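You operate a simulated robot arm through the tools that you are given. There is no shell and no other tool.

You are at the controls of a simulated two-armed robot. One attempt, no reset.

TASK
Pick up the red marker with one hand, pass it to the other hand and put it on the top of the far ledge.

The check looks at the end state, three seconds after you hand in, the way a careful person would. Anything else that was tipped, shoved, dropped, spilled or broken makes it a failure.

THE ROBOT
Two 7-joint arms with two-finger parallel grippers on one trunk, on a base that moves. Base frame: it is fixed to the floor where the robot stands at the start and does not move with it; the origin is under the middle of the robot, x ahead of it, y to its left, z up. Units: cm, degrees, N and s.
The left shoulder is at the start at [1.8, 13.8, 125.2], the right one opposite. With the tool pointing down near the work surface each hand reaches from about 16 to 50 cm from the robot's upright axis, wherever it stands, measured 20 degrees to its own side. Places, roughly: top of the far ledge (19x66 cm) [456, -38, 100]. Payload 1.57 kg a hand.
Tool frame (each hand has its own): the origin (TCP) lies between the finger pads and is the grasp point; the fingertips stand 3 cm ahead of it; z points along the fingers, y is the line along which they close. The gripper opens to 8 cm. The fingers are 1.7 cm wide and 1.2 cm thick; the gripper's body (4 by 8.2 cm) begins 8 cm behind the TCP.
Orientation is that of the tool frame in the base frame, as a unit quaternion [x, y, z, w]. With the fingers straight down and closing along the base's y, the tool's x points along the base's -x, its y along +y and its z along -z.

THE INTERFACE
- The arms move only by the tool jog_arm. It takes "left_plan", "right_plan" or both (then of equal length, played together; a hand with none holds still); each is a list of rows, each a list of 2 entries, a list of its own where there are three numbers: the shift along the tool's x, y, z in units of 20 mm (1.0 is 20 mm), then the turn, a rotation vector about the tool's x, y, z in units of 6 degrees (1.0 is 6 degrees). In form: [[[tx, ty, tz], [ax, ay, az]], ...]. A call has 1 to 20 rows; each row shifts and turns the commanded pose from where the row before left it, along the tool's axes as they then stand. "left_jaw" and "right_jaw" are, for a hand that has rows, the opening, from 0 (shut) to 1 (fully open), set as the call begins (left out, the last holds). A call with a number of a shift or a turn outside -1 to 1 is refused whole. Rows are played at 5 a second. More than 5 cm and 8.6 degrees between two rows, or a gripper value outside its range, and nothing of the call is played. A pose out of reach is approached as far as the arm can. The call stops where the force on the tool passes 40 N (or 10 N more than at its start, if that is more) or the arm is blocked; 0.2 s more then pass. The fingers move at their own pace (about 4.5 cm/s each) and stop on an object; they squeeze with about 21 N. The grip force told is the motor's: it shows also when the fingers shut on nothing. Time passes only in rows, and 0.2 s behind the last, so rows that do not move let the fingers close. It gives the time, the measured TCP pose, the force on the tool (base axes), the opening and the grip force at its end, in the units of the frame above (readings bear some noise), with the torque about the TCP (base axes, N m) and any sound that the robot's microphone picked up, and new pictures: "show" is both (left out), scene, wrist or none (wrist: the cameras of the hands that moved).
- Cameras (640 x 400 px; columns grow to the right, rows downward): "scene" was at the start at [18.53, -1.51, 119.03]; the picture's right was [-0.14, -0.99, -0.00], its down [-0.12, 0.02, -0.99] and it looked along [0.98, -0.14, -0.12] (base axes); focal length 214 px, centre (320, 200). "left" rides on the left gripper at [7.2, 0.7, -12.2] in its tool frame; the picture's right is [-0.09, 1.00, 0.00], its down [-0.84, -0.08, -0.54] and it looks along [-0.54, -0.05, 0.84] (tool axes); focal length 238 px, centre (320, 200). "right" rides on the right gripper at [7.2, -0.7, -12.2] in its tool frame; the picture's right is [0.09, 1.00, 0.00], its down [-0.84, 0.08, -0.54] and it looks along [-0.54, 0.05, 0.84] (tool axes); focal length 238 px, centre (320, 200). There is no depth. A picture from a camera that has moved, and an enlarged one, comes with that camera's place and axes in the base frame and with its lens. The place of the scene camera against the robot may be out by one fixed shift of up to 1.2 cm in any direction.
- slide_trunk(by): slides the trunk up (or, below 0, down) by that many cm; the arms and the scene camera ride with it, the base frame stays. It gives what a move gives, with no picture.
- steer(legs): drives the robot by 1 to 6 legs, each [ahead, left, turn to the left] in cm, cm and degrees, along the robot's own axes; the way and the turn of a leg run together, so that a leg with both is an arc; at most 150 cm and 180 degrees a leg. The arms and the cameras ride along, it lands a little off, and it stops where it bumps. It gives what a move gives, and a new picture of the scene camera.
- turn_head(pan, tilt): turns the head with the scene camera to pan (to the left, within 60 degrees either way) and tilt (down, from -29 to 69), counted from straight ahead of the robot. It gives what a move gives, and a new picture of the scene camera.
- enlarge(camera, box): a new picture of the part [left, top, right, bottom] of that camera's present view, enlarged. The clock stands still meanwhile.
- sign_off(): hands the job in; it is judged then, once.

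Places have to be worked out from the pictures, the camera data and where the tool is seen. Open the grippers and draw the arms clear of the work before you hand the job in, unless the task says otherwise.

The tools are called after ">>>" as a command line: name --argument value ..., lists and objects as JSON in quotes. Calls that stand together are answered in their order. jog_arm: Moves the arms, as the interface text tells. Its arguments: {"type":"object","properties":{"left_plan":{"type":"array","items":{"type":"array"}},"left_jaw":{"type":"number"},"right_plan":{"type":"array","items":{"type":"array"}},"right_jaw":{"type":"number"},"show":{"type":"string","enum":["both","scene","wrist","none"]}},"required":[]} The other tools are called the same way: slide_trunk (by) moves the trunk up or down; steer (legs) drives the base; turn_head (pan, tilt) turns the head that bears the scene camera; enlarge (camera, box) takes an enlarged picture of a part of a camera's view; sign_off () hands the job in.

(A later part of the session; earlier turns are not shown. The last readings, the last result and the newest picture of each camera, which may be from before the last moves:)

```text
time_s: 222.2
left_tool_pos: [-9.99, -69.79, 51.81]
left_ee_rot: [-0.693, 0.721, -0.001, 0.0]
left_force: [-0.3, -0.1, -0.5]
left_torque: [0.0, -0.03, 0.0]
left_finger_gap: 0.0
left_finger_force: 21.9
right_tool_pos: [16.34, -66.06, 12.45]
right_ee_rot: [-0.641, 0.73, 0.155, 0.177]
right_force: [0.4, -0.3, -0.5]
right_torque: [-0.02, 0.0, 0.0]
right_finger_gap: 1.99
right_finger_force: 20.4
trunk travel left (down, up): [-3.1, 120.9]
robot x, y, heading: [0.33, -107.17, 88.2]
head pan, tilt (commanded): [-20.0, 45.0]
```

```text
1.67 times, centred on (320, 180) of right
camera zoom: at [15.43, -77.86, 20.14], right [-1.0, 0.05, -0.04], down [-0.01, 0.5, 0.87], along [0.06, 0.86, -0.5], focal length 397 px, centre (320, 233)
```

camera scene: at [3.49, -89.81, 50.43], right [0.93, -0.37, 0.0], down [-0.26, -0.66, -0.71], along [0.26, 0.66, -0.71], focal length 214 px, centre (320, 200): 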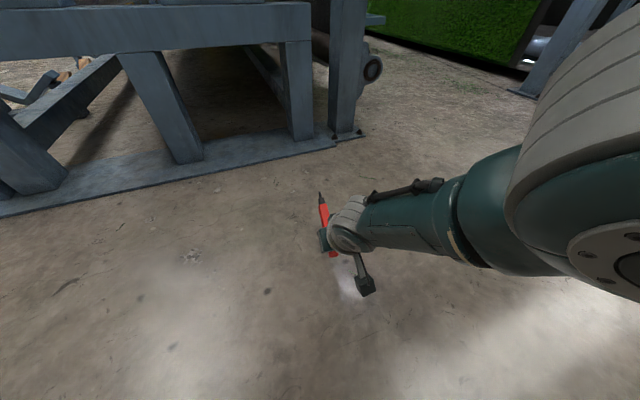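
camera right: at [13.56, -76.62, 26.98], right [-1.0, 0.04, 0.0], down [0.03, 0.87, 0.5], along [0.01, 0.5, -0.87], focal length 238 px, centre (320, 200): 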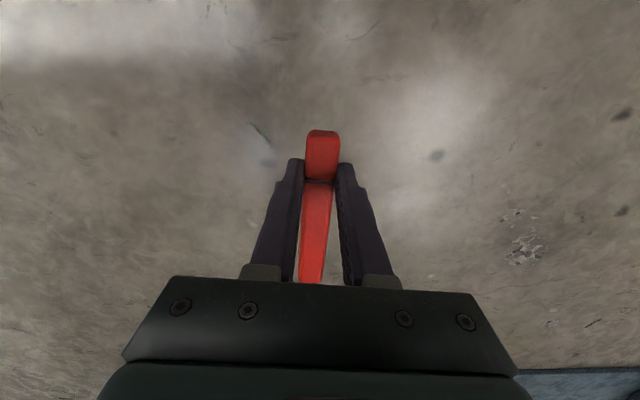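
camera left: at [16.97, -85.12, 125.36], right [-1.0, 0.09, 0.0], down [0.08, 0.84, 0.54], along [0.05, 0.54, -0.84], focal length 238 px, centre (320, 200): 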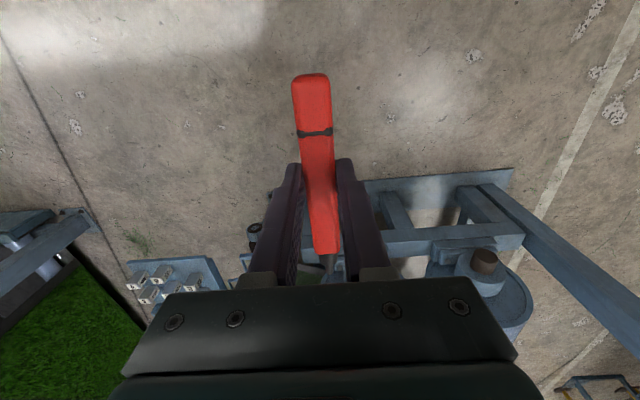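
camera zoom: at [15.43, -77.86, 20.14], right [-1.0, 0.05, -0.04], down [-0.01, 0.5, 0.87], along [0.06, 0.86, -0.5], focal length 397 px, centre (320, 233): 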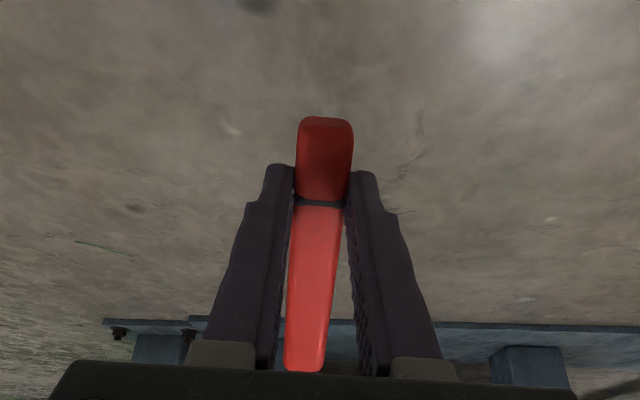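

The grip held. I raise the trunk in moderate steps, checking the gap each time.

>>> slide_trunk --by 6

>>> slide_trunk --by 8

>>> slide_trunk --by 10

```text
time_s: 223.2
left_tool_pos: [-10.13, -69.96, 57.7]
left_ee_rot: [-0.693, 0.721, -0.001, -0.001]
left_force: [-0.3, -0.1, -0.1]
left_torque: [-0.01, -0.02, -0.01]
left_finger_gap: 0.0
left_finger_force: 21.2
right_tool_pos: [16.23, -65.92, 18.46]
right_ee_rot: [-0.642, 0.73, 0.156, 0.176]
right_force: [0.2, -0.3, 0.2]
right_torque: [0.02, -0.02, -0.02]
right_finger_gap: 1.99
right_finger_force: 21.0
trunk travel left (down, up): [-9.1, 114.9]
robot x, y, heading: [0.14, -106.93, 88.3]
head pan, tilt (commanded): [-20.0, 45.0]
```

```text
time_s: 224.4
left_tool_pos: [-10.0, -69.9, 65.62]
left_ee_rot: [-0.693, 0.721, -0.001, 0.0]
left_force: [-0.3, -0.3, 0.4]
left_torque: [0.02, -0.02, -0.02]
left_finger_gap: 0.01
left_finger_force: 21.1
right_tool_pos: [16.35, -65.9, 26.45]
right_ee_rot: [-0.641, 0.73, 0.156, 0.177]
right_force: [0.7, 0.3, -0.1]
right_torque: [-0.02, -0.06, -0.01]
right_finger_gap: 1.99
right_finger_force: 20.9
trunk travel left (down, up): [-17.1, 106.9]
robot x, y, heading: [1.1, -106.92, 88.6]
head pan, tilt (commanded): [-20.0, 45.0]
```

```text
time_s: 225.7
left_tool_pos: [-9.99, -70.0, 75.75]
left_ee_rot: [-0.692, 0.722, -0.001, -0.001]
left_force: [-0.9, 0.0, -0.1]
left_torque: [0.0, 0.0, 0.02]
left_finger_gap: 0.01
left_finger_force: 20.6
right_tool_pos: [16.27, -65.98, 36.46]
right_ee_rot: [-0.641, 0.73, 0.156, 0.177]
right_force: [0.3, -0.3, 0.2]
right_torque: [0.0, 0.0, 0.02]
right_finger_gap: 1.98
right_finger_force: 20.8
trunk travel left (down, up): [-27.1, 96.9]
robot x, y, heading: [0.72, -107.11, 88.6]
head pan, tilt (commanded): [-20.0, 45.0]
```

The trunk rises without slip. Now, with room below, I first stretch slightly outward and then pull inward along the arm, to bring the elbow back through its straight position.

>>> jog_arm --right_plan '[[[-0.2, 0, 0.97], [0, 0, 0]], [[-0.2, 0, 0.97], [0, 0, 0]], [[-0.2, 0, 0.97], [0, 0, 0]], [[0.2, 0, -0.97], [0, 0, 0]], [[0.2, 0, -0.97], [0, 0, 0]], [[0.2, 0, -0.97], [0, 0, 0]], [[0.2, 0, -0.97], [0, 0, 0]], [[0.2, 0, -0.97], [0, 0, 0]]]' --show "scene"

```text
time_s: 227.5
left_tool_pos: [-9.97, -69.92, 75.74]
left_ee_rot: [-0.692, 0.722, -0.001, 0.0]
left_force: [0.6, -0.1, -0.2]
left_torque: [0.0, -0.05, 0.0]
left_finger_gap: 0.0
left_finger_force: 20.8
right_tool_pos: [15.63, -66.03, 36.54]
right_ee_rot: [-0.642, 0.73, 0.156, 0.177]
right_force: [-0.1, -0.9, 0.1]
right_torque: [-0.03, 0.01, 0.01]
right_finger_gap: 2.0
right_finger_force: 21.3
right hand out of reach, approached as far as the arm can: row 1, 2, 3, 4, 5, 6, 7, 8
trunk travel left (down, up): [-27.1, 96.9]
robot x, y, heading: [0.69, -106.82, 88.3]
head pan, tilt (commanded): [-20.0, 45.0]
camera scene: at [3.49, -89.74, 77.44], right [0.93, -0.37, 0.0], down [-0.26, -0.66, -0.71], along [0.26, 0.66, -0.71], focal length 214 px, centre (320, 200)
```

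scene: 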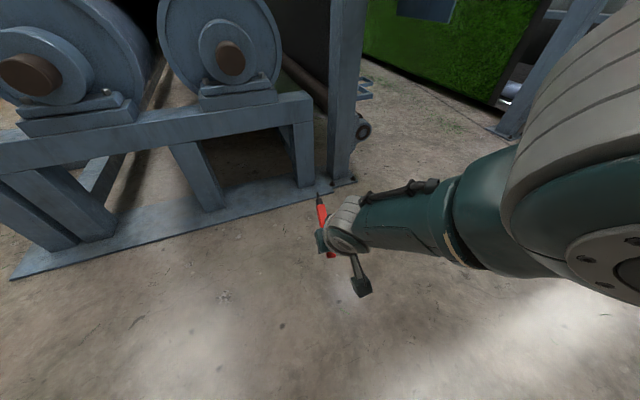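

Only the radial direction is blocked. I try moving sideways to the left, which may flex the elbow off its straight stop.

>>> jog_arm --right_plan '[[[0, 0.8, 0], [0, 0, 0]], [[0, 0.8, 0], [0, 0, 0]], [[0, 0.8, 0], [0, 0, 0]], [[0, 0.8, 0], [0, 0, 0]], [[0, 0.8, 0], [0, 0, 0]], [[0, 0.8, 0], [0, 0, 0]]]' --show "scene"

```text
time_s: 228.9
left_tool_pos: [-10.06, -69.84, 75.89]
left_ee_rot: [-0.692, 0.721, -0.001, -0.001]
left_force: [-0.1, 0.6, -0.4]
left_torque: [0.0, 0.01, 0.03]
left_finger_gap: 0.03
left_finger_force: 21.4
right_tool_pos: [8.6, -66.43, 38.05]
right_ee_rot: [-0.642, 0.73, 0.156, 0.177]
right_force: [0.0, 0.0, -0.2]
right_torque: [-0.03, 0.01, -0.01]
right_finger_gap: 1.99
right_finger_force: 21.0
right hand out of reach, approached as far as the arm can: row 2, 3, 4, 5, 6
trunk travel left (down, up): [-27.1, 96.9]
robot x, y, heading: [0.67, -106.69, 88.3]
head pan, tilt (commanded): [-20.0, 45.0]
camera scene: at [3.49, -89.75, 77.44], right [0.93, -0.37, 0.0], down [-0.26, -0.66, -0.71], along [0.26, 0.66, -0.71], focal length 214 px, centre (320, 200)
```

scene: 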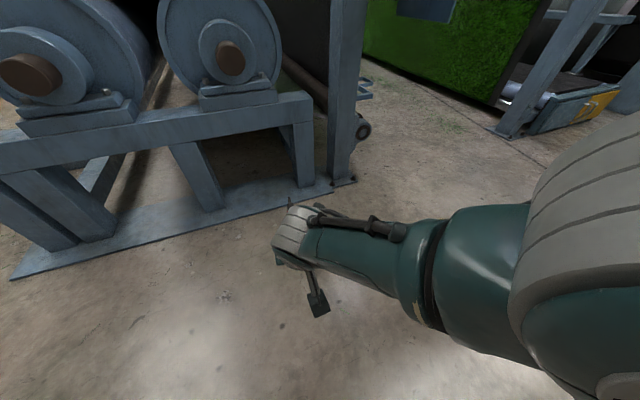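

Row 1 was within reach this time. I test the inward direction again from here.

>>> jog_arm --right_plan '[[[0.3, -0.3, -0.8], [0, 0, 0]], [[0.3, -0.3, -0.8], [0, 0, 0]], [[0.3, -0.3, -0.8], [0, 0, 0]], [[0.3, -0.3, -0.8], [0, 0, 0]]]' --show "none"

```text
time_s: 229.9
left_tool_pos: [-9.93, -69.97, 75.69]
left_ee_rot: [-0.692, 0.722, -0.001, -0.001]
left_force: [-0.4, -0.5, -0.2]
left_torque: [-0.01, -0.01, -0.04]
left_finger_gap: 0.02
left_finger_force: 21.4
right_tool_pos: [10.42, -71.87, 42.57]
right_ee_rot: [-0.642, 0.73, 0.156, 0.176]
right_force: [-0.3, 0.4, -0.8]
right_torque: [0.01, -0.02, 0.0]
right_finger_gap: 2.0
right_finger_force: 20.8
trunk travel left (down, up): [-27.1, 96.9]
robot x, y, heading: [0.64, -106.88, 88.4]
head pan, tilt (commanded): [-20.0, 45.0]
```

The elbow is free again and the marker is still held. I raise the hand with the arm to a comfortable height.

>>> jog_arm --right_plan '[[[-0.3, -0.1, -0.8], [0, 0, 0]], [[-0.4, -0.1, -0.8], [0, 0, 0]], [[-0.4, -0.1, -0.8], [0, 0, 0]], [[-0.4, -0.1, -0.8], [0, 0, 0]], [[-0.4, -0.1, -0.8], [0, 0, 0]], [[-0.4, -0.1, -0.8], [0, 0, 0]], [[-0.4, -0.1, -0.8], [0, 0, 0]], [[-0.4, -0.1, -0.8], [0, 0, 0]], [[-0.4, -0.1, -0.8], [0, 0, 0]], [[-0.4, -0.1, -0.8], [0, 0, 0]], [[-0.4, -0.1, -0.8], [0, 0, 0]], [[-0.4, -0.1, -0.8], [0, 0, 0]], [[-0.4, -0.1, -0.8], [0, 0, 0]], [[-0.4, -0.1, -0.8], [0, 0, 0]]]' --show "both"

```text
time_s: 233.1
left_tool_pos: [-10.02, -69.85, 75.66]
left_ee_rot: [-0.693, 0.721, 0.0, -0.001]
left_force: [-0.8, -0.6, 0.6]
left_torque: [0.0, -0.01, 0.02]
left_finger_gap: 0.0
left_finger_force: 21.1
right_tool_pos: [16.3, -72.48, 65.89]
right_ee_rot: [-0.641, 0.727, 0.119, 0.216]
right_force: [0.4, -0.1, -0.5]
right_torque: [0.0, -0.01, 0.0]
right_finger_gap: 1.99
right_finger_force: 21.1
right hand out of reach, approached as far as the arm can: row 14
trunk travel left (down, up): [-27.1, 96.9]
robot x, y, heading: [0.31, -107.06, 88.8]
head pan, tilt (commanded): [-20.0, 45.0]
stopped in row 14 (right hand): the arm was blocked; the commanded pose is now the measured one
camera scene: at [3.52, -89.74, 77.44], right [0.93, -0.37, 0.0], down [-0.26, -0.66, -0.71], along [0.26, 0.66, -0.71], focal length 214 px, centre (320, 200)
camera right: at [14.32, -84.36, 73.6], right [-0.99, 0.07, -0.15], down [-0.09, 0.51, 0.86], along [0.13, 0.86, -0.49], focal length 238 px, centre (320, 200)
```

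scene: 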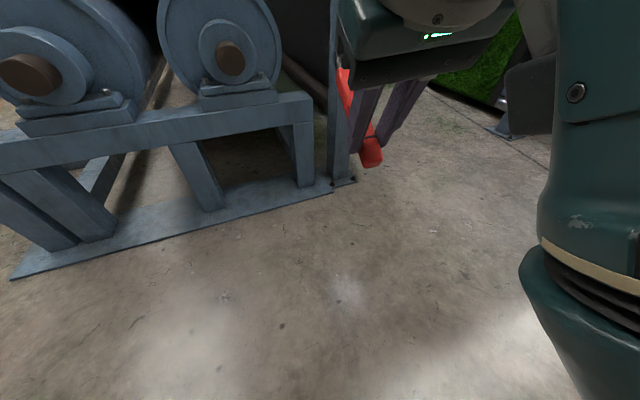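
right: 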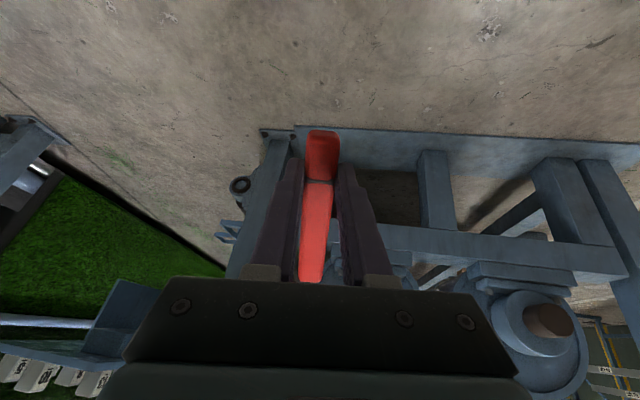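

The marker is held; the arm is now in an elbow-down posture. I raise the trunk in steps while the right hand holds (this proved safe), so the hand-over can be done at the height needed for the ledge.

>>> slide_trunk --by 10

>>> slide_trunk --by 10

>>> slide_trunk --by 10

>>> slide_trunk --by 6

>>> turn_head --pan 0 --tilt 25

```text
time_s: 234.5
left_tool_pos: [-9.93, -69.86, 85.71]
left_ee_rot: [-0.692, 0.722, -0.001, -0.001]
left_force: [-0.4, 0.0, -0.7]
left_torque: [-0.01, -0.01, -0.03]
left_finger_gap: 0.0
left_finger_force: 21.5
right_tool_pos: [16.09, -72.53, 75.95]
right_ee_rot: [-0.642, 0.727, 0.119, 0.214]
right_force: [0.5, -0.1, -0.7]
right_torque: [0.0, 0.01, 0.03]
right_finger_gap: 2.0
right_finger_force: 20.9
trunk travel left (down, up): [-37.1, 86.9]
robot x, y, heading: [0.72, -106.89, 88.3]
head pan, tilt (commanded): [-20.0, 45.0]
```

```text
time_s: 235.8
left_tool_pos: [-10.0, -69.81, 95.78]
left_ee_rot: [-0.692, 0.722, -0.001, 0.0]
left_force: [-0.9, -0.2, -0.1]
left_torque: [0.0, -0.01, 0.0]
left_finger_gap: 0.0
left_finger_force: 20.8
right_tool_pos: [16.1, -72.56, 86.03]
right_ee_rot: [-0.641, 0.727, 0.119, 0.215]
right_force: [-0.4, 0.0, 0.1]
right_torque: [0.01, -0.01, 0.01]
right_finger_gap: 1.98
right_finger_force: 21.3
trunk travel left (down, up): [-47.1, 76.9]
robot x, y, heading: [0.34, -106.88, 88.5]
head pan, tilt (commanded): [-20.0, 45.0]
```

```text
time_s: 237.1
left_tool_pos: [-10.04, -69.74, 105.7]
left_ee_rot: [-0.692, 0.722, -0.001, -0.001]
left_force: [-0.3, 0.1, -0.1]
left_torque: [0.02, -0.03, 0.04]
left_finger_gap: 0.0
left_finger_force: 20.8
right_tool_pos: [16.11, -72.55, 95.92]
right_ee_rot: [-0.641, 0.727, 0.119, 0.215]
right_force: [0.3, 0.3, -0.1]
right_torque: [0.0, -0.01, -0.02]
right_finger_gap: 1.99
right_finger_force: 20.9
trunk travel left (down, up): [-57.1, 66.9]
robot x, y, heading: [0.64, -106.85, 88.6]
head pan, tilt (commanded): [-20.0, 45.0]
```

```text
time_s: 238.1
left_tool_pos: [-9.96, -69.89, 111.83]
left_ee_rot: [-0.693, 0.721, -0.001, 0.0]
left_force: [0.0, 0.3, 0.1]
left_torque: [0.01, 0.0, -0.05]
left_finger_gap: 0.0
left_finger_force: 21.2
right_tool_pos: [16.16, -72.53, 102.04]
right_ee_rot: [-0.642, 0.726, 0.119, 0.215]
right_force: [0.6, -0.1, -0.2]
right_torque: [0.0, 0.01, 0.0]
right_finger_gap: 2.0
right_finger_force: 21.6
trunk travel left (down, up): [-63.1, 60.9]
robot x, y, heading: [0.22, -107.13, 88.5]
head pan, tilt (commanded): [-20.0, 45.0]
```

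```text
time_s: 238.9
left_tool_pos: [-10.0, -69.79, 111.79]
left_ee_rot: [-0.692, 0.722, -0.002, 0.0]
left_force: [0.6, 0.6, -0.4]
left_torque: [-0.01, -0.02, 0.0]
left_finger_gap: 0.0
left_finger_force: 21.0
right_tool_pos: [16.12, -72.71, 101.98]
right_ee_rot: [-0.641, 0.727, 0.119, 0.215]
right_force: [-0.2, 0.8, 0.2]
right_torque: [-0.02, 0.01, 0.02]
right_finger_gap: 1.99
right_finger_force: 21.0
trunk travel left (down, up): [-63.1, 60.9]
robot x, y, heading: [0.88, -107.17, 88.5]
head pan, tilt (commanded): [0.0, 25.0]
camera scene: at [0.79, -88.1, 116.49], right [1.0, -0.03, 0.0], down [-0.01, -0.42, -0.91], along [0.02, 0.91, -0.42], focal length 214 px, centre (320, 200)
```

scene: 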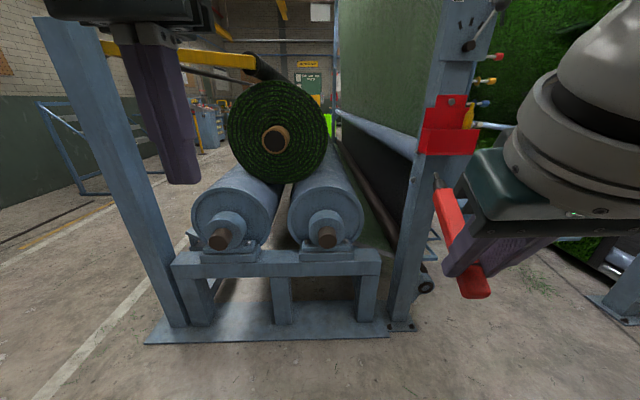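

The marker is still held, at the right height. I bring the right hand closer to the middle and turn its fingers vertical so the left hand can reach the marker's middle.

>>> jog_arm --right_plan '[[[0.1, 0.43, -0.6], [0, 0.93, 0]], [[0.1, 0.43, -0.6], [0, 0.93, 0]], [[0.15, 0.43, -0.6], [0, 0.93, 0]], [[0.2, 0.43, -0.6], [0, 0.93, 0]], [[0.25, 0.43, -0.6], [0, 0.93, 0]]]' --show "both"

```text
time_s: 240.2
left_tool_pos: [-9.97, -70.0, 111.79]
left_ee_rot: [-0.692, 0.722, 0.0, 0.0]
left_force: [0.3, -0.1, 0.7]
left_torque: [-0.02, 0.0, 0.01]
left_finger_gap: 0.0
left_finger_force: 20.9
right_tool_pos: [12.9, -69.02, 95.52]
right_ee_rot: [-0.646, 0.761, -0.047, 0.039]
right_force: [0.0, -0.2, 0.1]
right_torque: [-0.05, 0.02, 0.01]
right_finger_gap: 2.01
right_finger_force: 21.1
right hand out of reach, approached as far as the arm can: row 1, 2, 3, 4, 5
trunk travel left (down, up): [-63.1, 60.9]
robot x, y, heading: [0.53, -107.02, 88.6]
head pan, tilt (commanded): [0.0, 25.0]
camera scene: at [0.77, -88.09, 116.5], right [1.0, -0.03, 0.0], down [-0.01, -0.42, -0.91], along [0.02, 0.91, -0.42], focal length 214 px, centre (320, 200)
camera right: at [11.07, -75.84, 107.8], right [-0.99, 0.07, -0.12], down [-0.01, 0.85, 0.53], along [0.14, 0.52, -0.84], focal length 238 px, centre (320, 200)
```

scene: 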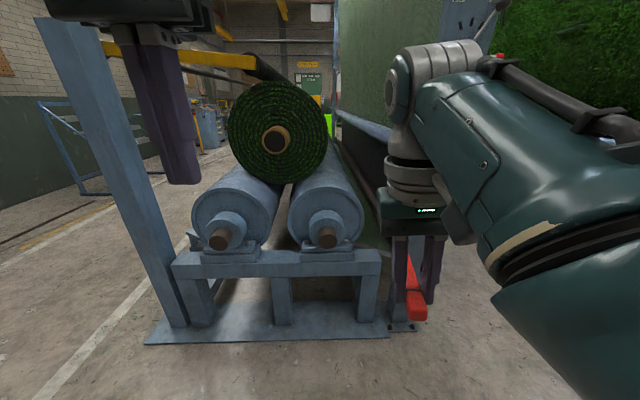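
right: 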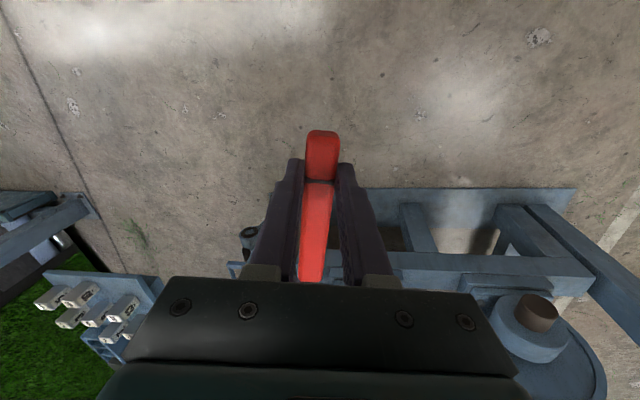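

The right arm's present elbow posture limits fingers-down poses. I pitch the right hand back up toward horizontal while raising it, as in the first hand-over, with the marker upright and its tip up.

>>> jog_arm --right_plan '[[[-0.117, 0.25, -0.502], [0, -1, 0]], [[-0.168, 0.25, -0.487], [0, -1, 0]], [[-0.218, 0.25, -0.467], [0, -1, 0]], [[-0.266, 0.25, -0.442], [0, -1, 0]], [[-0.31, 0.25, -0.411], [0, -1, 0]], [[-0.352, 0.25, -0.377], [0, -1, 0]], [[-0.389, 0.25, -0.338], [0, -1, 0]], [[-0.422, 0.25, -0.295], [0, -1, 0]], [[-0.451, 0.25, -0.25], [0, -1, 0]], [[-0.475, 0.25, -0.201], [0, -1, 0]], [[-0.493, 0.25, -0.15], [0, -1, 0]], [[-0.506, 0.25, -0.098], [0, -1, 0]]]' --show "both"

```text
time_s: 242.9
left_tool_pos: [-10.0, -69.92, 111.71]
left_ee_rot: [-0.693, 0.721, 0.0, -0.001]
left_force: [-0.2, 0.7, 0.0]
left_torque: [0.03, 0.0, -0.04]
left_finger_gap: 0.0
left_finger_force: 20.6
right_tool_pos: [8.23, -64.43, 106.15]
right_ee_rot: [-0.543, 0.599, 0.322, 0.492]
right_force: [0.5, -0.5, -0.1]
right_torque: [0.0, 0.03, 0.01]
right_finger_gap: 1.98
right_finger_force: 21.4
trunk travel left (down, up): [-63.1, 60.9]
robot x, y, heading: [0.65, -107.02, 88.5]
head pan, tilt (commanded): [0.0, 25.0]
stopped in row 12 (right hand): the arm was blocked; the commanded pose is now the measured one
camera scene: at [0.91, -88.12, 116.42], right [1.0, -0.04, 0.0], down [-0.02, -0.43, -0.9], along [0.04, 0.9, -0.43], focal length 214 px, centre (320, 200)
camera right: at [6.58, -78.03, 103.45], right [-0.96, 0.17, -0.23], down [-0.27, -0.21, 0.94], along [0.11, 0.96, 0.24], focal length 238 px, centre (320, 200)
```

scene: 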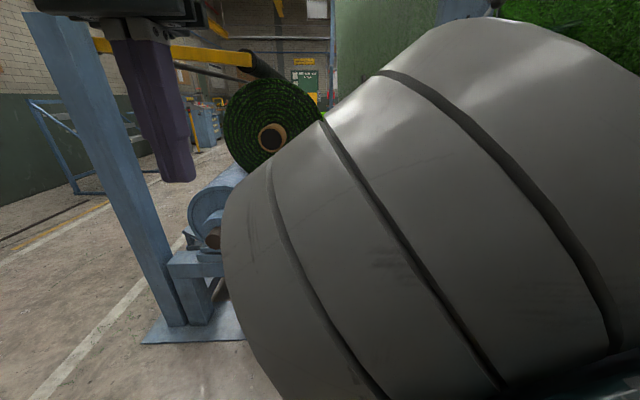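
right: 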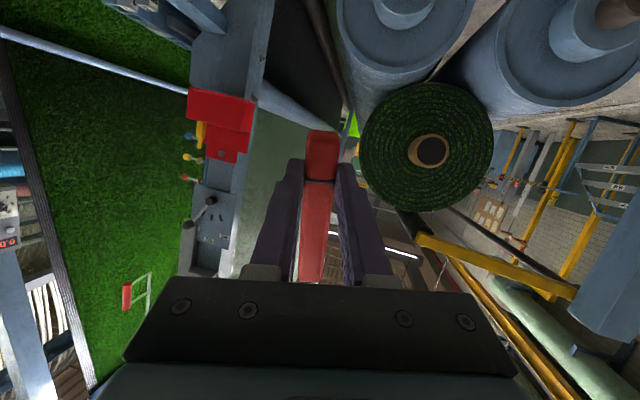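

The right forearm ended up against the head camera. I move the right hand away to the right and forward to clear the head.

>>> jog_arm --right_plan '[[[0, -0.7, 0.3], [0, 0, 0]], [[0, -0.7, 0.3], [0, 0, 0]], [[0, -0.7, 0.3], [0, 0, 0]], [[0, -0.7, 0], [0, 0, 0]], [[0, -0.7, 0], [0, 0, 0]]]' --show "both"

```text
time_s: 244.2
left_tool_pos: [-9.97, -69.9, 111.82]
left_ee_rot: [-0.692, 0.722, 0.0, 0.0]
left_force: [0.0, -0.1, -0.3]
left_torque: [0.03, -0.02, -0.01]
left_finger_gap: 0.0
left_finger_force: 20.8
right_tool_pos: [15.29, -64.09, 106.63]
right_ee_rot: [-0.543, 0.6, 0.326, 0.489]
right_force: [0.5, -0.2, -0.1]
right_torque: [-0.01, -0.01, 0.01]
right_finger_gap: 1.98
right_finger_force: 21.3
trunk travel left (down, up): [-63.1, 60.9]
robot x, y, heading: [0.63, -107.26, 88.5]
head pan, tilt (commanded): [0.0, 25.0]
camera scene: at [0.78, -88.1, 116.5], right [1.0, -0.03, 0.0], down [-0.01, -0.42, -0.91], along [0.02, 0.91, -0.42], focal length 214 px, centre (320, 200)
camera right: at [13.56, -77.76, 103.99], right [-0.96, 0.17, -0.23], down [-0.26, -0.21, 0.94], along [0.11, 0.96, 0.24], focal length 238 px, centre (320, 200)
```

scene: 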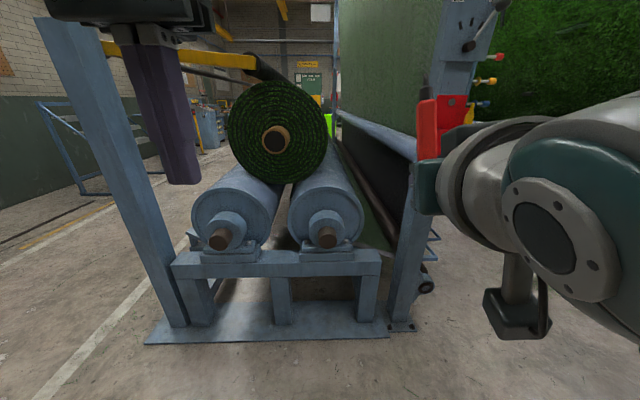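
right: 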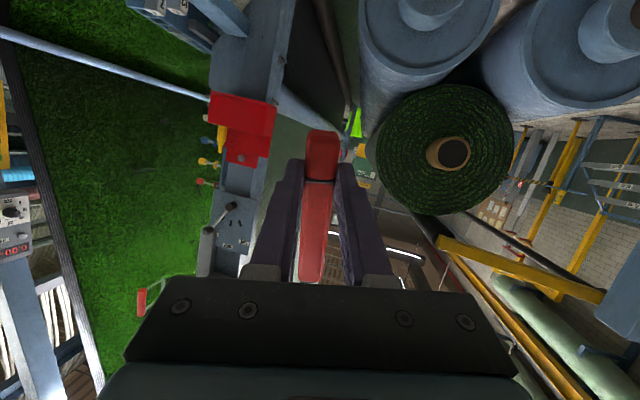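

The hand is clear of the head, the marker upright with its tip up. I now yaw the right hand left by about 54° while moving it toward the middle, like in the first hand-over.

>>> jog_arm --right_plan '[[[0, 0, 0], [-0.941, -0.14, -0.15]], [[0, 0, 0], [-0.941, -0.14, -0.15]], [[-0.105, 0.498, -0.216], [-0.941, -0.1, -0.15]], [[-0.121, 0.513, -0.167], [-0.941, -0.1, -0.15]], [[-0.138, 0.523, -0.115], [-0.941, -0.1, -0.15]], [[-0.155, 0.527, -0.062], [-0.941, -0.05, -0.15]]]' --show "both"

```text
time_s: 245.6
left_tool_pos: [-9.91, -69.88, 111.8]
left_ee_rot: [-0.692, 0.722, 0.0, -0.001]
left_force: [1.3, -0.3, 0.3]
left_torque: [-0.01, 0.01, 0.02]
left_finger_gap: 0.0
left_finger_force: 21.0
right_tool_pos: [11.17, -65.51, 107.84]
right_ee_rot: [0.679, -0.435, -0.481, -0.344]
right_force: [0.0, 0.3, -0.6]
right_torque: [0.01, -0.01, -0.02]
right_finger_gap: 1.99
right_finger_force: 21.1
trunk travel left (down, up): [-63.1, 60.9]
robot x, y, heading: [0.83, -106.82, 88.5]
head pan, tilt (commanded): [0.0, 25.0]
camera scene: at [0.79, -88.1, 116.5], right [1.0, -0.03, 0.0], down [-0.01, -0.42, -0.91], along [0.02, 0.91, -0.42], focal length 214 px, centre (320, 200)
camera right: at [17.26, -77.82, 104.78], right [-0.9, -0.41, -0.14], down [-0.01, -0.29, 0.96], along [-0.43, 0.87, 0.26], focal length 238 px, centre (320, 200)
```

scene: 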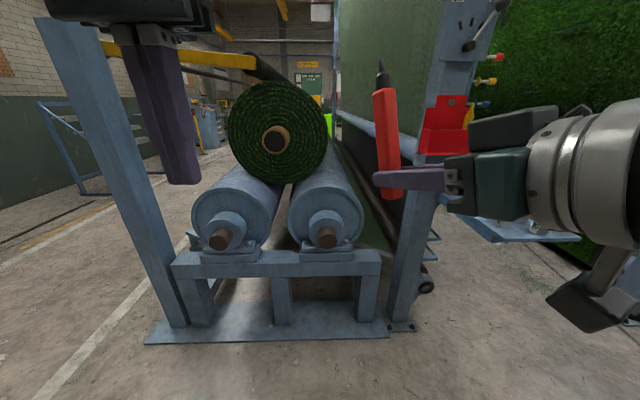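
right: 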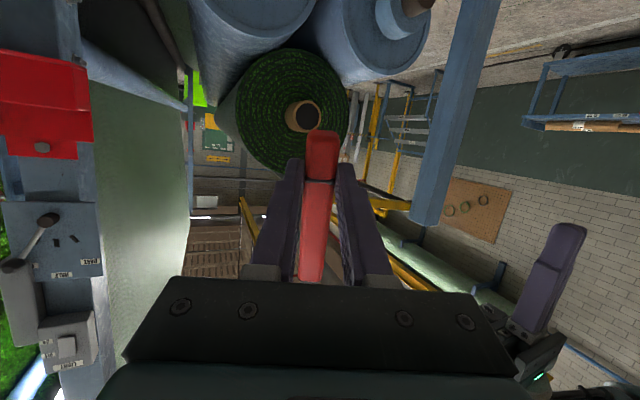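

The marker stands upright (tip up) in the right hand at about (9.6, −62, 113) mid-body. I now open the left hand and rotate it in place toward pointing right, with its closing direction perpendicular to the right hand's.

>>> jog_arm --left_plan '[[[0, 0, 0], [0.614, -0.701, 0.356]], [[0, 0, 0], [0.614, -0.701, 0.356]], [[0, 0, 0], [0.614, -0.701, 0.356]], [[0, 0, 0], [0.614, -0.701, 0.356]], [[0, 0, 0], [0.614, -0.701, 0.356]], [[0, 0, 0], [0.614, -0.701, 0.356]], [[0, 0, 0], [0.614, -0.701, 0.356]], [[0, 0, 0], [0.614, -0.701, 0.356]], [[0, 0, 0], [0.614, -0.701, 0.356]]]' --left_jaw 0.7 --show "scene"

```text
time_s: 247.6
left_tool_pos: [-10.04, -69.93, 111.82]
left_ee_rot: [-0.5, 0.755, 0.019, 0.424]
left_force: [0.7, 0.7, -0.4]
left_torque: [0.01, 0.02, -0.01]
left_finger_gap: 5.58
left_finger_force: 0.0
right_tool_pos: [11.16, -65.49, 107.71]
right_ee_rot: [0.678, -0.436, -0.481, -0.345]
right_force: [-0.5, -0.5, -0.3]
right_torque: [-0.03, 0.0, -0.01]
right_finger_gap: 2.0
right_finger_force: 21.0
trunk travel left (down, up): [-63.1, 60.9]
robot x, y, heading: [0.75, -106.81, 88.7]
head pan, tilt (commanded): [0.0, 25.0]
camera scene: at [0.78, -88.11, 116.5], right [1.0, -0.03, 0.0], down [-0.01, -0.42, -0.91], along [0.02, 0.91, -0.42], focal length 214 px, centre (320, 200)
```

scene: 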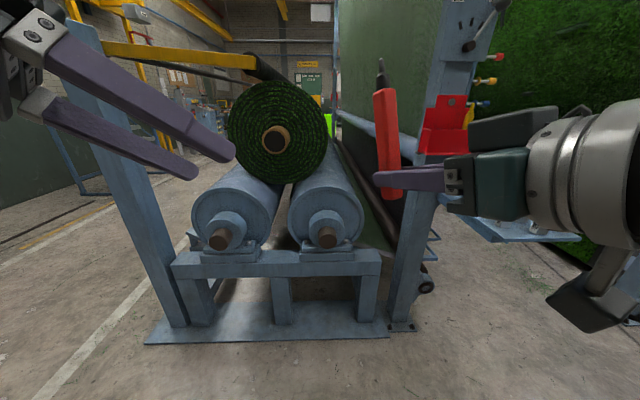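

The left hand turns freely without reach warnings. I finish the remaining rotation.

>>> jog_arm --left_plan '[[[0, 0, 0], [0.614, -0.701, 0.356]], [[0, 0, 0], [0.614, -0.701, 0.356]], [[0, 0, 0], [0.614, -0.701, 0.356]], [[0, 0, 0], [0.614, -0.701, 0.356]], [[0, 0, 0], [0.614, -0.701, 0.356]], [[0, 0, 0], [0.614, -0.701, 0.356]], [[0, 0, 0], [0.614, -0.701, 0.356]], [[0, 0, 0], [0.614, -0.701, 0.356]]]' --show "both"

```text
time_s: 249.3
left_tool_pos: [-9.83, -69.91, 111.89]
left_ee_rot: [-0.411, 0.729, 0.025, 0.546]
left_force: [-0.6, 0.1, 0.3]
left_torque: [0.0, 0.0, 0.0]
left_finger_gap: 5.6
left_finger_force: 0.0
left hand out of reach, approached as far as the arm can: row 4, 5, 6, 7, 8
right_tool_pos: [11.2, -65.43, 107.68]
right_ee_rot: [0.678, -0.437, -0.48, -0.346]
right_force: [0.3, -0.1, -1.2]
right_torque: [0.0, 0.05, 0.0]
right_finger_gap: 2.0
right_finger_force: 20.7
trunk travel left (down, up): [-63.1, 60.9]
robot x, y, heading: [0.79, -107.15, 88.6]
head pan, tilt (commanded): [0.0, 25.0]
camera scene: at [0.78, -88.1, 116.5], right [1.0, -0.03, 0.0], down [-0.01, -0.42, -0.91], along [0.02, 0.91, -0.42], focal length 214 px, centre (320, 200)
camera left: at [-20.19, -79.47, 110.5], right [-0.62, 0.71, -0.33], down [-0.32, 0.16, 0.93], along [0.72, 0.69, 0.12], focal length 238 px, centre (320, 200)
```

scene: 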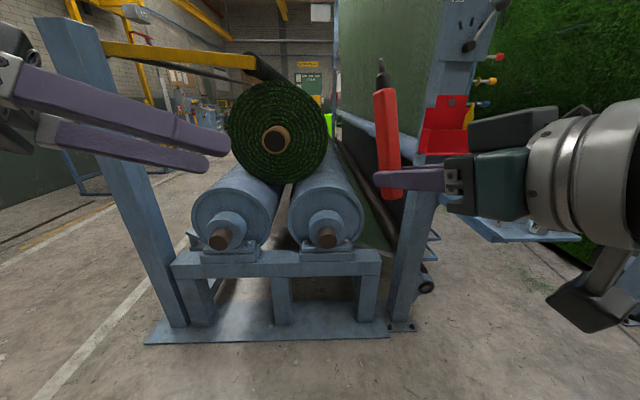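
left: 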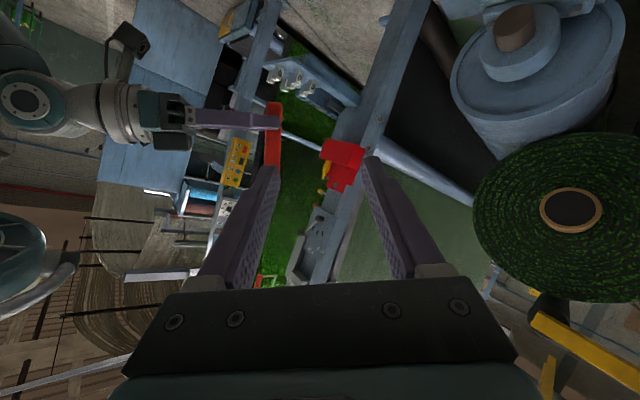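

The left hand needs about 30° more but is limited at this place. I move it inward to its staging point near the marker's left side and then complete the rotation.

>>> jog_arm --left_plan '[[[-0.306, -0.415, 0.9], [0, 0, 0]], [[-0.306, -0.415, 0.9], [0, 0, 0]], [[-0.306, -0.415, 0.9], [0, 0, 0]], [[-0.306, -0.415, 0.9], [0, 0, 0]], [[-0.306, -0.415, 0.7], [0.3, -0.35, 0.18]], [[0, 0, 0], [0.62, -0.697, 0.358]], [[0, 0, 0], [0.62, -0.697, 0.358]], [[0, 0, 0], [0.62, -0.697, 0.358]], [[0, 0, 0], [0.62, -0.697, 0.358]], [[0, 0, 0], [0.31, -0.349, 0.179]]]' --show "both"

```text
time_s: 251.6
left_tool_pos: [1.61, -67.71, 112.87]
left_ee_rot: [-0.237, 0.648, 0.034, 0.723]
left_force: [-0.4, 0.5, -0.2]
left_torque: [0.0, 0.0, -0.04]
left_finger_gap: 5.63
left_finger_force: 0.0
left hand out of reach, approached as far as the arm can: row 7, 8
right_tool_pos: [11.19, -65.36, 107.8]
right_ee_rot: [0.679, -0.436, -0.48, -0.345]
right_force: [-0.1, 0.4, -0.6]
right_torque: [0.01, 0.01, 0.01]
right_finger_gap: 2.01
right_finger_force: 21.1
trunk travel left (down, up): [-63.1, 60.9]
robot x, y, heading: [0.84, -106.96, 88.4]
head pan, tilt (commanded): [0.0, 25.0]
camera scene: at [0.78, -88.1, 116.5], right [1.0, -0.03, 0.0], down [-0.01, -0.42, -0.91], along [0.02, 0.91, -0.42], focal length 214 px, centre (320, 200)
camera left: at [-8.54, -73.65, 105.22], right [-0.37, 0.91, -0.21], down [-0.6, -0.06, 0.79], along [0.71, 0.42, 0.57], focal length 238 px, centre (320, 200)
```

scene: 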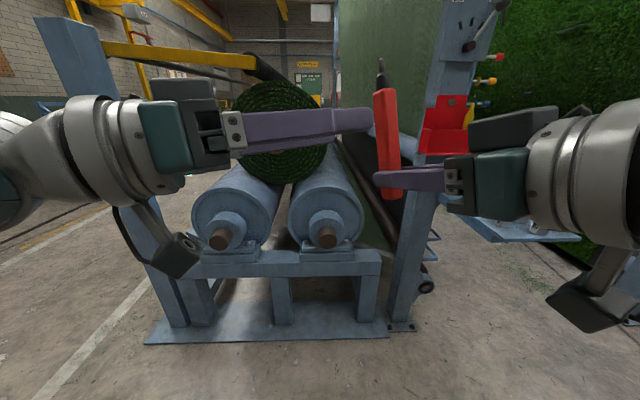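
left: 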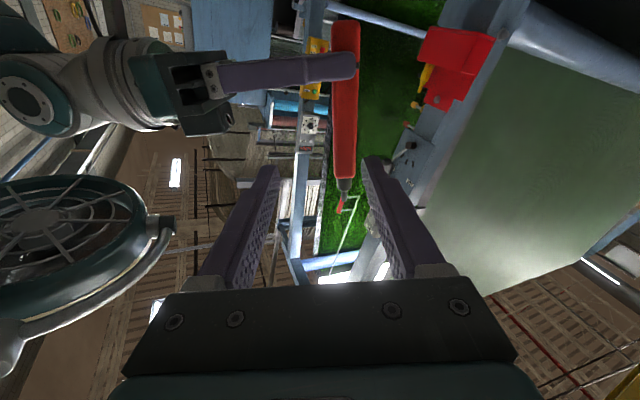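

The left hand has the exact target orientation. I shift it 2.2 cm sideways and slightly down, then approach the marker to just short of it.

>>> jog_arm --left_plan '[[[0.2, 0.55, 0], [0, 0, 0]], [[0.2, 0.55, 0], [0, 0, 0]], [[0, 0, 0.7], [0, 0, 0]], [[0, 0, 0.7], [0, 0, 0]]]' --show "both"

>>> enlarge --camera "left" --box '[220, 20, 420, 260]'

>>> enlarge --camera "scene" --box '[300, 40, 480, 220]'

```text
time_s: 252.6
left_tool_pos: [3.8, -64.82, 111.6]
left_ee_rot: [-0.238, 0.648, 0.034, 0.723]
left_force: [0.3, 0.3, 0.0]
left_torque: [0.01, 0.0, -0.03]
left_finger_gap: 5.58
left_finger_force: 0.1
right_tool_pos: [11.23, -65.44, 107.61]
right_ee_rot: [0.679, -0.436, -0.48, -0.345]
right_force: [0.7, 0.3, -0.5]
right_torque: [-0.02, 0.03, -0.01]
right_finger_gap: 2.01
right_finger_force: 21.2
trunk travel left (down, up): [-63.1, 60.9]
robot x, y, heading: [0.61, -106.93, 88.6]
head pan, tilt (commanded): [0.0, 25.0]
camera scene: at [0.79, -88.1, 116.5], right [1.0, -0.03, 0.0], down [-0.01, -0.42, -0.91], along [0.02, 0.91, -0.42], focal length 214 px, centre (320, 200)
camera left: at [-6.58, -70.79, 103.93], right [-0.37, 0.9, -0.21], down [-0.6, -0.06, 0.8], along [0.71, 0.42, 0.57], focal length 238 px, centre (320, 200)
```

scene: 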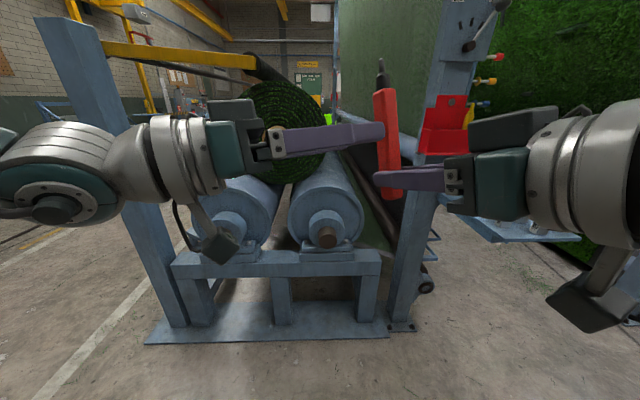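
left: 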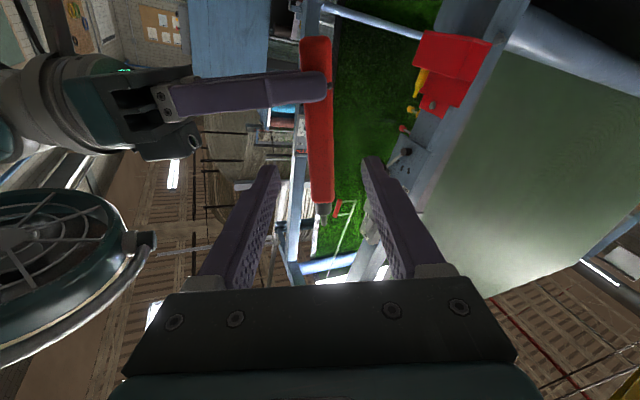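

```text
1.67 times, centred on (320, 140) of left
camera zoom: at [-6.58, -70.79, 103.93], right [-0.37, 0.9, -0.21], down [-0.6, -0.06, 0.8], along [0.71, 0.42, 0.57], focal length 397 px, centre (320, 300)
```

zoom: 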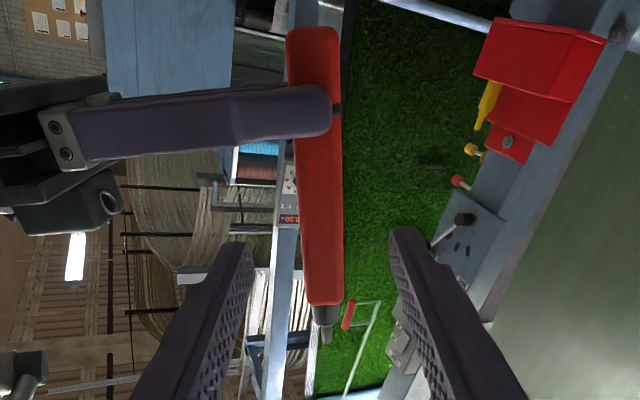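

```text
2.22 times, centred on (390, 130) of scene
camera zoom: at [0.79, -88.1, 116.5], right [1.0, -0.03, 0.0], down [-0.01, -0.42, -0.91], along [0.02, 0.91, -0.42], focal length 477 px, centre (164, 356)
```

zoom: 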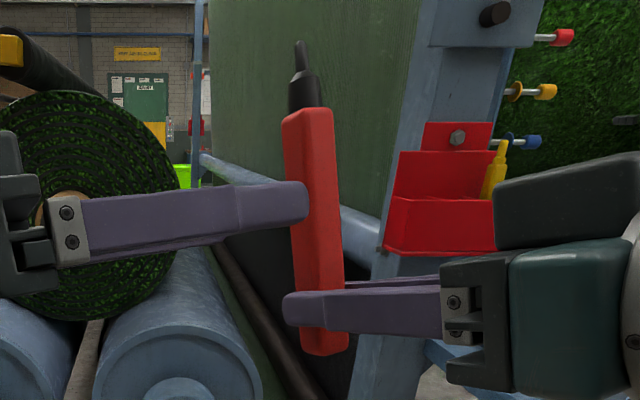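

The left fingers are centred on the marker with its flat face square to them. I move forward 5.4 cm so that the marker sits about 1 cm ahead of the left TCP.

>>> jog_arm --left_plan '[[[0, 0, 0.54], [0, 0, 0]], [[0, 0, 0.54], [0, 0, 0]], [[0, 0, 0.54], [0, 0, 0]], [[0, 0, 0.54], [0, 0, 0]], [[0, 0, 0.54], [0, 0, 0]]]' --show "both"

>>> enlarge --camera "left" --box '[220, 20, 420, 260]'

>>> enlarge --camera "right" --box '[160, 60, 480, 300]'

```text
time_s: 253.8
left_tool_pos: [8.71, -62.73, 111.95]
left_ee_rot: [-0.238, 0.648, 0.034, 0.722]
left_force: [0.4, 0.0, -0.6]
left_torque: [0.01, 0.01, 0.01]
left_finger_gap: 5.61
left_finger_force: 0.0
right_tool_pos: [11.2, -65.53, 107.7]
right_ee_rot: [0.679, -0.436, -0.48, -0.345]
right_force: [0.0, -0.5, -0.8]
right_torque: [-0.02, 0.0, -0.01]
right_finger_gap: 2.01
right_finger_force: 21.4
trunk travel left (down, up): [-63.1, 60.9]
robot x, y, heading: [0.78, -106.87, 88.5]
head pan, tilt (commanded): [0.0, 25.0]
camera scene: at [0.79, -88.1, 116.5], right [1.0, -0.03, 0.0], down [-0.01, -0.42, -0.91], along [0.02, 0.91, -0.42], focal length 214 px, centre (320, 200)
camera left: at [-1.57, -68.72, 104.27], right [-0.37, 0.91, -0.21], down [-0.6, -0.06, 0.8], along [0.71, 0.42, 0.57], focal length 238 px, centre (320, 200)
```

scene: 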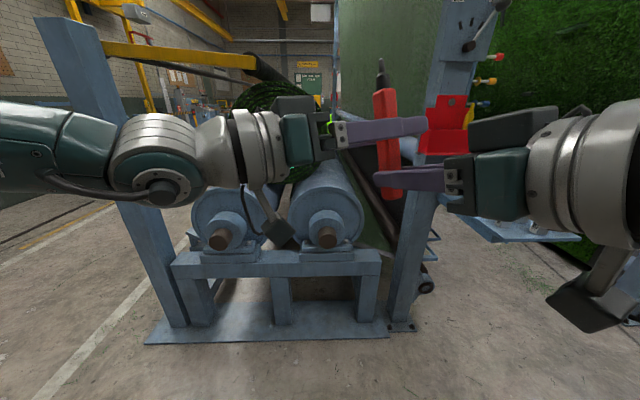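
left: 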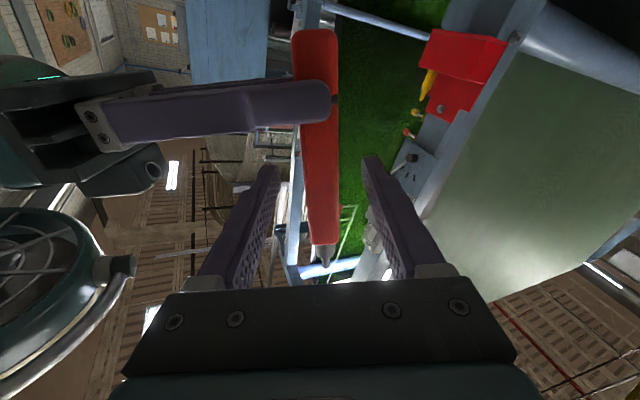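

```text
1.67 times, centred on (320, 140) of left
camera zoom: at [-1.57, -68.72, 104.27], right [-0.37, 0.91, -0.21], down [-0.6, -0.06, 0.8], along [0.71, 0.42, 0.57], focal length 397 px, centre (320, 300)
```

zoom: 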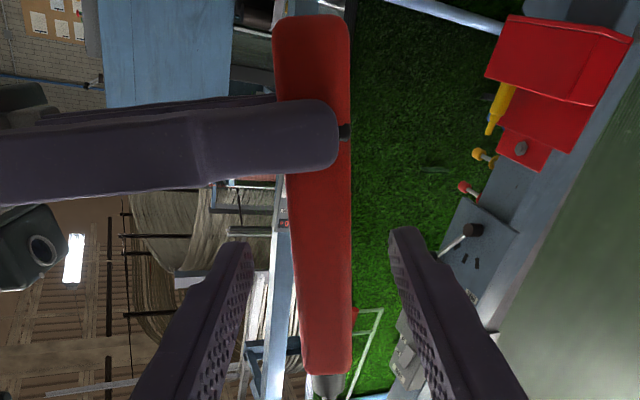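

```text
1.67 times, centred on (320, 180) of right
camera zoom: at [17.26, -77.82, 104.77], right [-0.9, -0.4, -0.14], down [-0.01, -0.29, 0.96], along [-0.43, 0.87, 0.26], focal length 397 px, centre (320, 233)
```

zoom: 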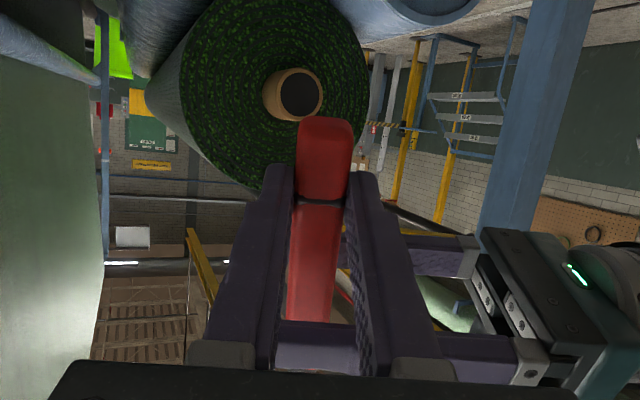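

The marker is centred between the left fingers. I close the left gripper while the right still holds.

>>> jog_arm --left_plan '[[[0, 0, 0], [0, 0, 0]], [[0, 0, 0], [0, 0, 0]], [[0, 0, 0], [0, 0, 0]], [[0, 0, 0], [0, 0, 0]], [[0, 0, 0], [0, 0, 0]], [[0, 0, 0], [0, 0, 0]]]' --left_jaw 0 --show "wrist"

>>> enlarge --camera "right" --box '[160, 60, 480, 300]'

```text
time_s: 255.2
left_tool_pos: [8.68, -62.74, 111.91]
left_ee_rot: [-0.236, 0.649, 0.034, 0.722]
left_force: [0.1, 10.0, -2.7]
left_torque: [0.41, 0.04, 0.05]
left_finger_gap: 2.05
left_finger_force: 20.8
right_tool_pos: [11.14, -65.45, 107.75]
right_ee_rot: [0.679, -0.436, -0.479, -0.344]
right_force: [0.5, -9.4, 2.6]
right_torque: [0.07, 0.03, 0.17]
right_finger_gap: 2.02
right_finger_force: 20.9
trunk travel left (down, up): [-63.1, 60.9]
robot x, y, heading: [0.77, -107.07, 88.3]
head pan, tilt (commanded): [0.0, 25.0]
camera left: at [-1.64, -68.67, 104.27], right [-0.37, 0.9, -0.21], down [-0.6, -0.06, 0.8], along [0.71, 0.42, 0.57], focal length 238 px, centre (320, 200)
```

left: 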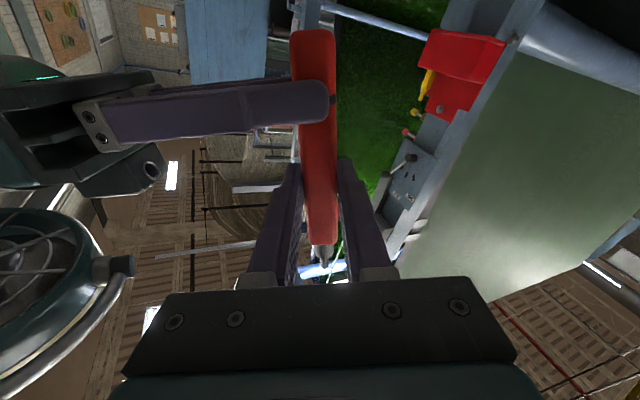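

```text
1.67 times, centred on (320, 180) of right
camera zoom: at [17.24, -77.83, 104.77], right [-0.9, -0.4, -0.14], down [-0.01, -0.29, 0.96], along [-0.43, 0.87, 0.26], focal length 397 px, centre (320, 233)
```

zoom: 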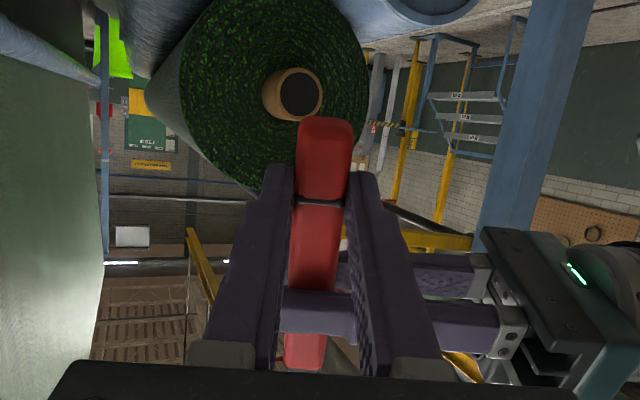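

Both hands hold (left gap 2.05 cm), with a mild 10 N tension. I ease the left hand 1 mm to relax it, then open the right gripper.

>>> jog_arm --left_plan '[[[0, 0.05, 0], [0, 0, 0]], [[0, 0, 0], [0, 0, 0]]]' --show "none"

>>> jog_arm --right_plan '[[[0, 0, 0], [0, 0, 0]], [[0, 0, 0], [0, 0, 0]], [[0, 0, 0], [0, 0, 0]], [[0, 0, 0], [0, 0, 0]]]' --right_jaw 0.65 --show "both"

```text
time_s: 255.8
left_tool_pos: [8.5, -62.72, 111.89]
left_ee_rot: [-0.238, 0.648, 0.034, 0.723]
left_force: [1.6, 5.4, -1.4]
left_torque: [0.35, 0.05, 0.03]
left_finger_gap: 2.04
left_finger_force: 21.1
right_tool_pos: [11.2, -65.54, 107.73]
right_ee_rot: [0.679, -0.436, -0.48, -0.345]
right_force: [-1.2, -5.8, 1.5]
right_torque: [-0.15, -0.07, 0.11]
right_finger_gap: 2.0
right_finger_force: 20.5
trunk travel left (down, up): [-63.1, 60.9]
robot x, y, heading: [0.57, -107.32, 88.5]
head pan, tilt (commanded): [0.0, 25.0]
```

```text
time_s: 256.8
left_tool_pos: [8.66, -62.77, 111.85]
left_ee_rot: [-0.238, 0.648, 0.034, 0.723]
left_force: [-0.2, 0.3, -0.2]
left_torque: [0.01, 0.0, 0.03]
left_finger_gap: 1.99
left_finger_force: 20.5
right_tool_pos: [11.15, -65.36, 107.69]
right_ee_rot: [0.678, -0.436, -0.48, -0.345]
right_force: [0.7, -0.2, -1.1]
right_torque: [-0.02, -0.01, 0.01]
right_finger_gap: 5.22
right_finger_force: 0.1
trunk travel left (down, up): [-63.1, 60.9]
robot x, y, heading: [0.81, -106.67, 88.9]
head pan, tilt (commanded): [0.0, 25.0]
camera scene: at [0.78, -88.1, 116.5], right [1.0, -0.03, 0.0], down [-0.01, -0.42, -0.91], along [0.02, 0.91, -0.42], focal length 214 px, centre (320, 200)
camera right: at [17.25, -77.83, 104.77], right [-0.9, -0.4, -0.14], down [-0.01, -0.29, 0.96], along [-0.43, 0.87, 0.26], focal length 238 px, centre (320, 200)
```

scene: 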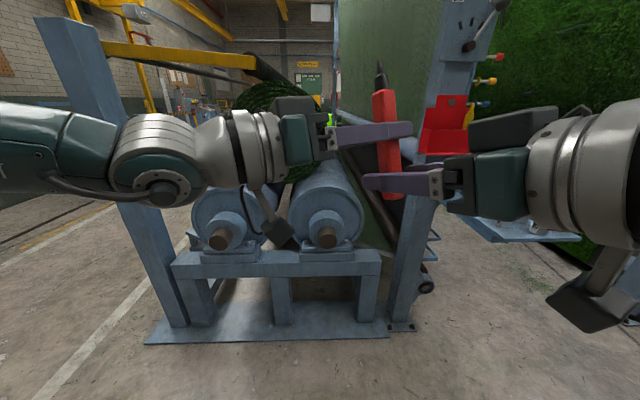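
right: 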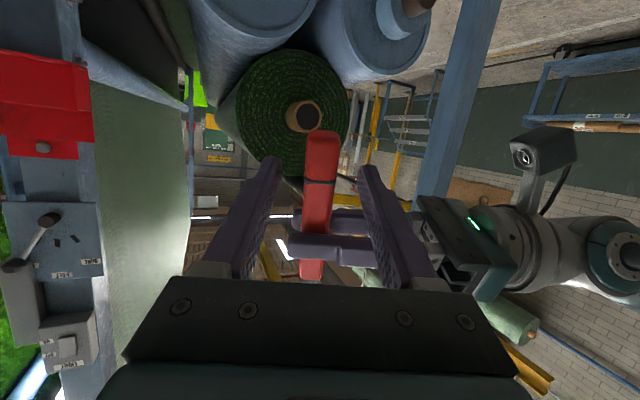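

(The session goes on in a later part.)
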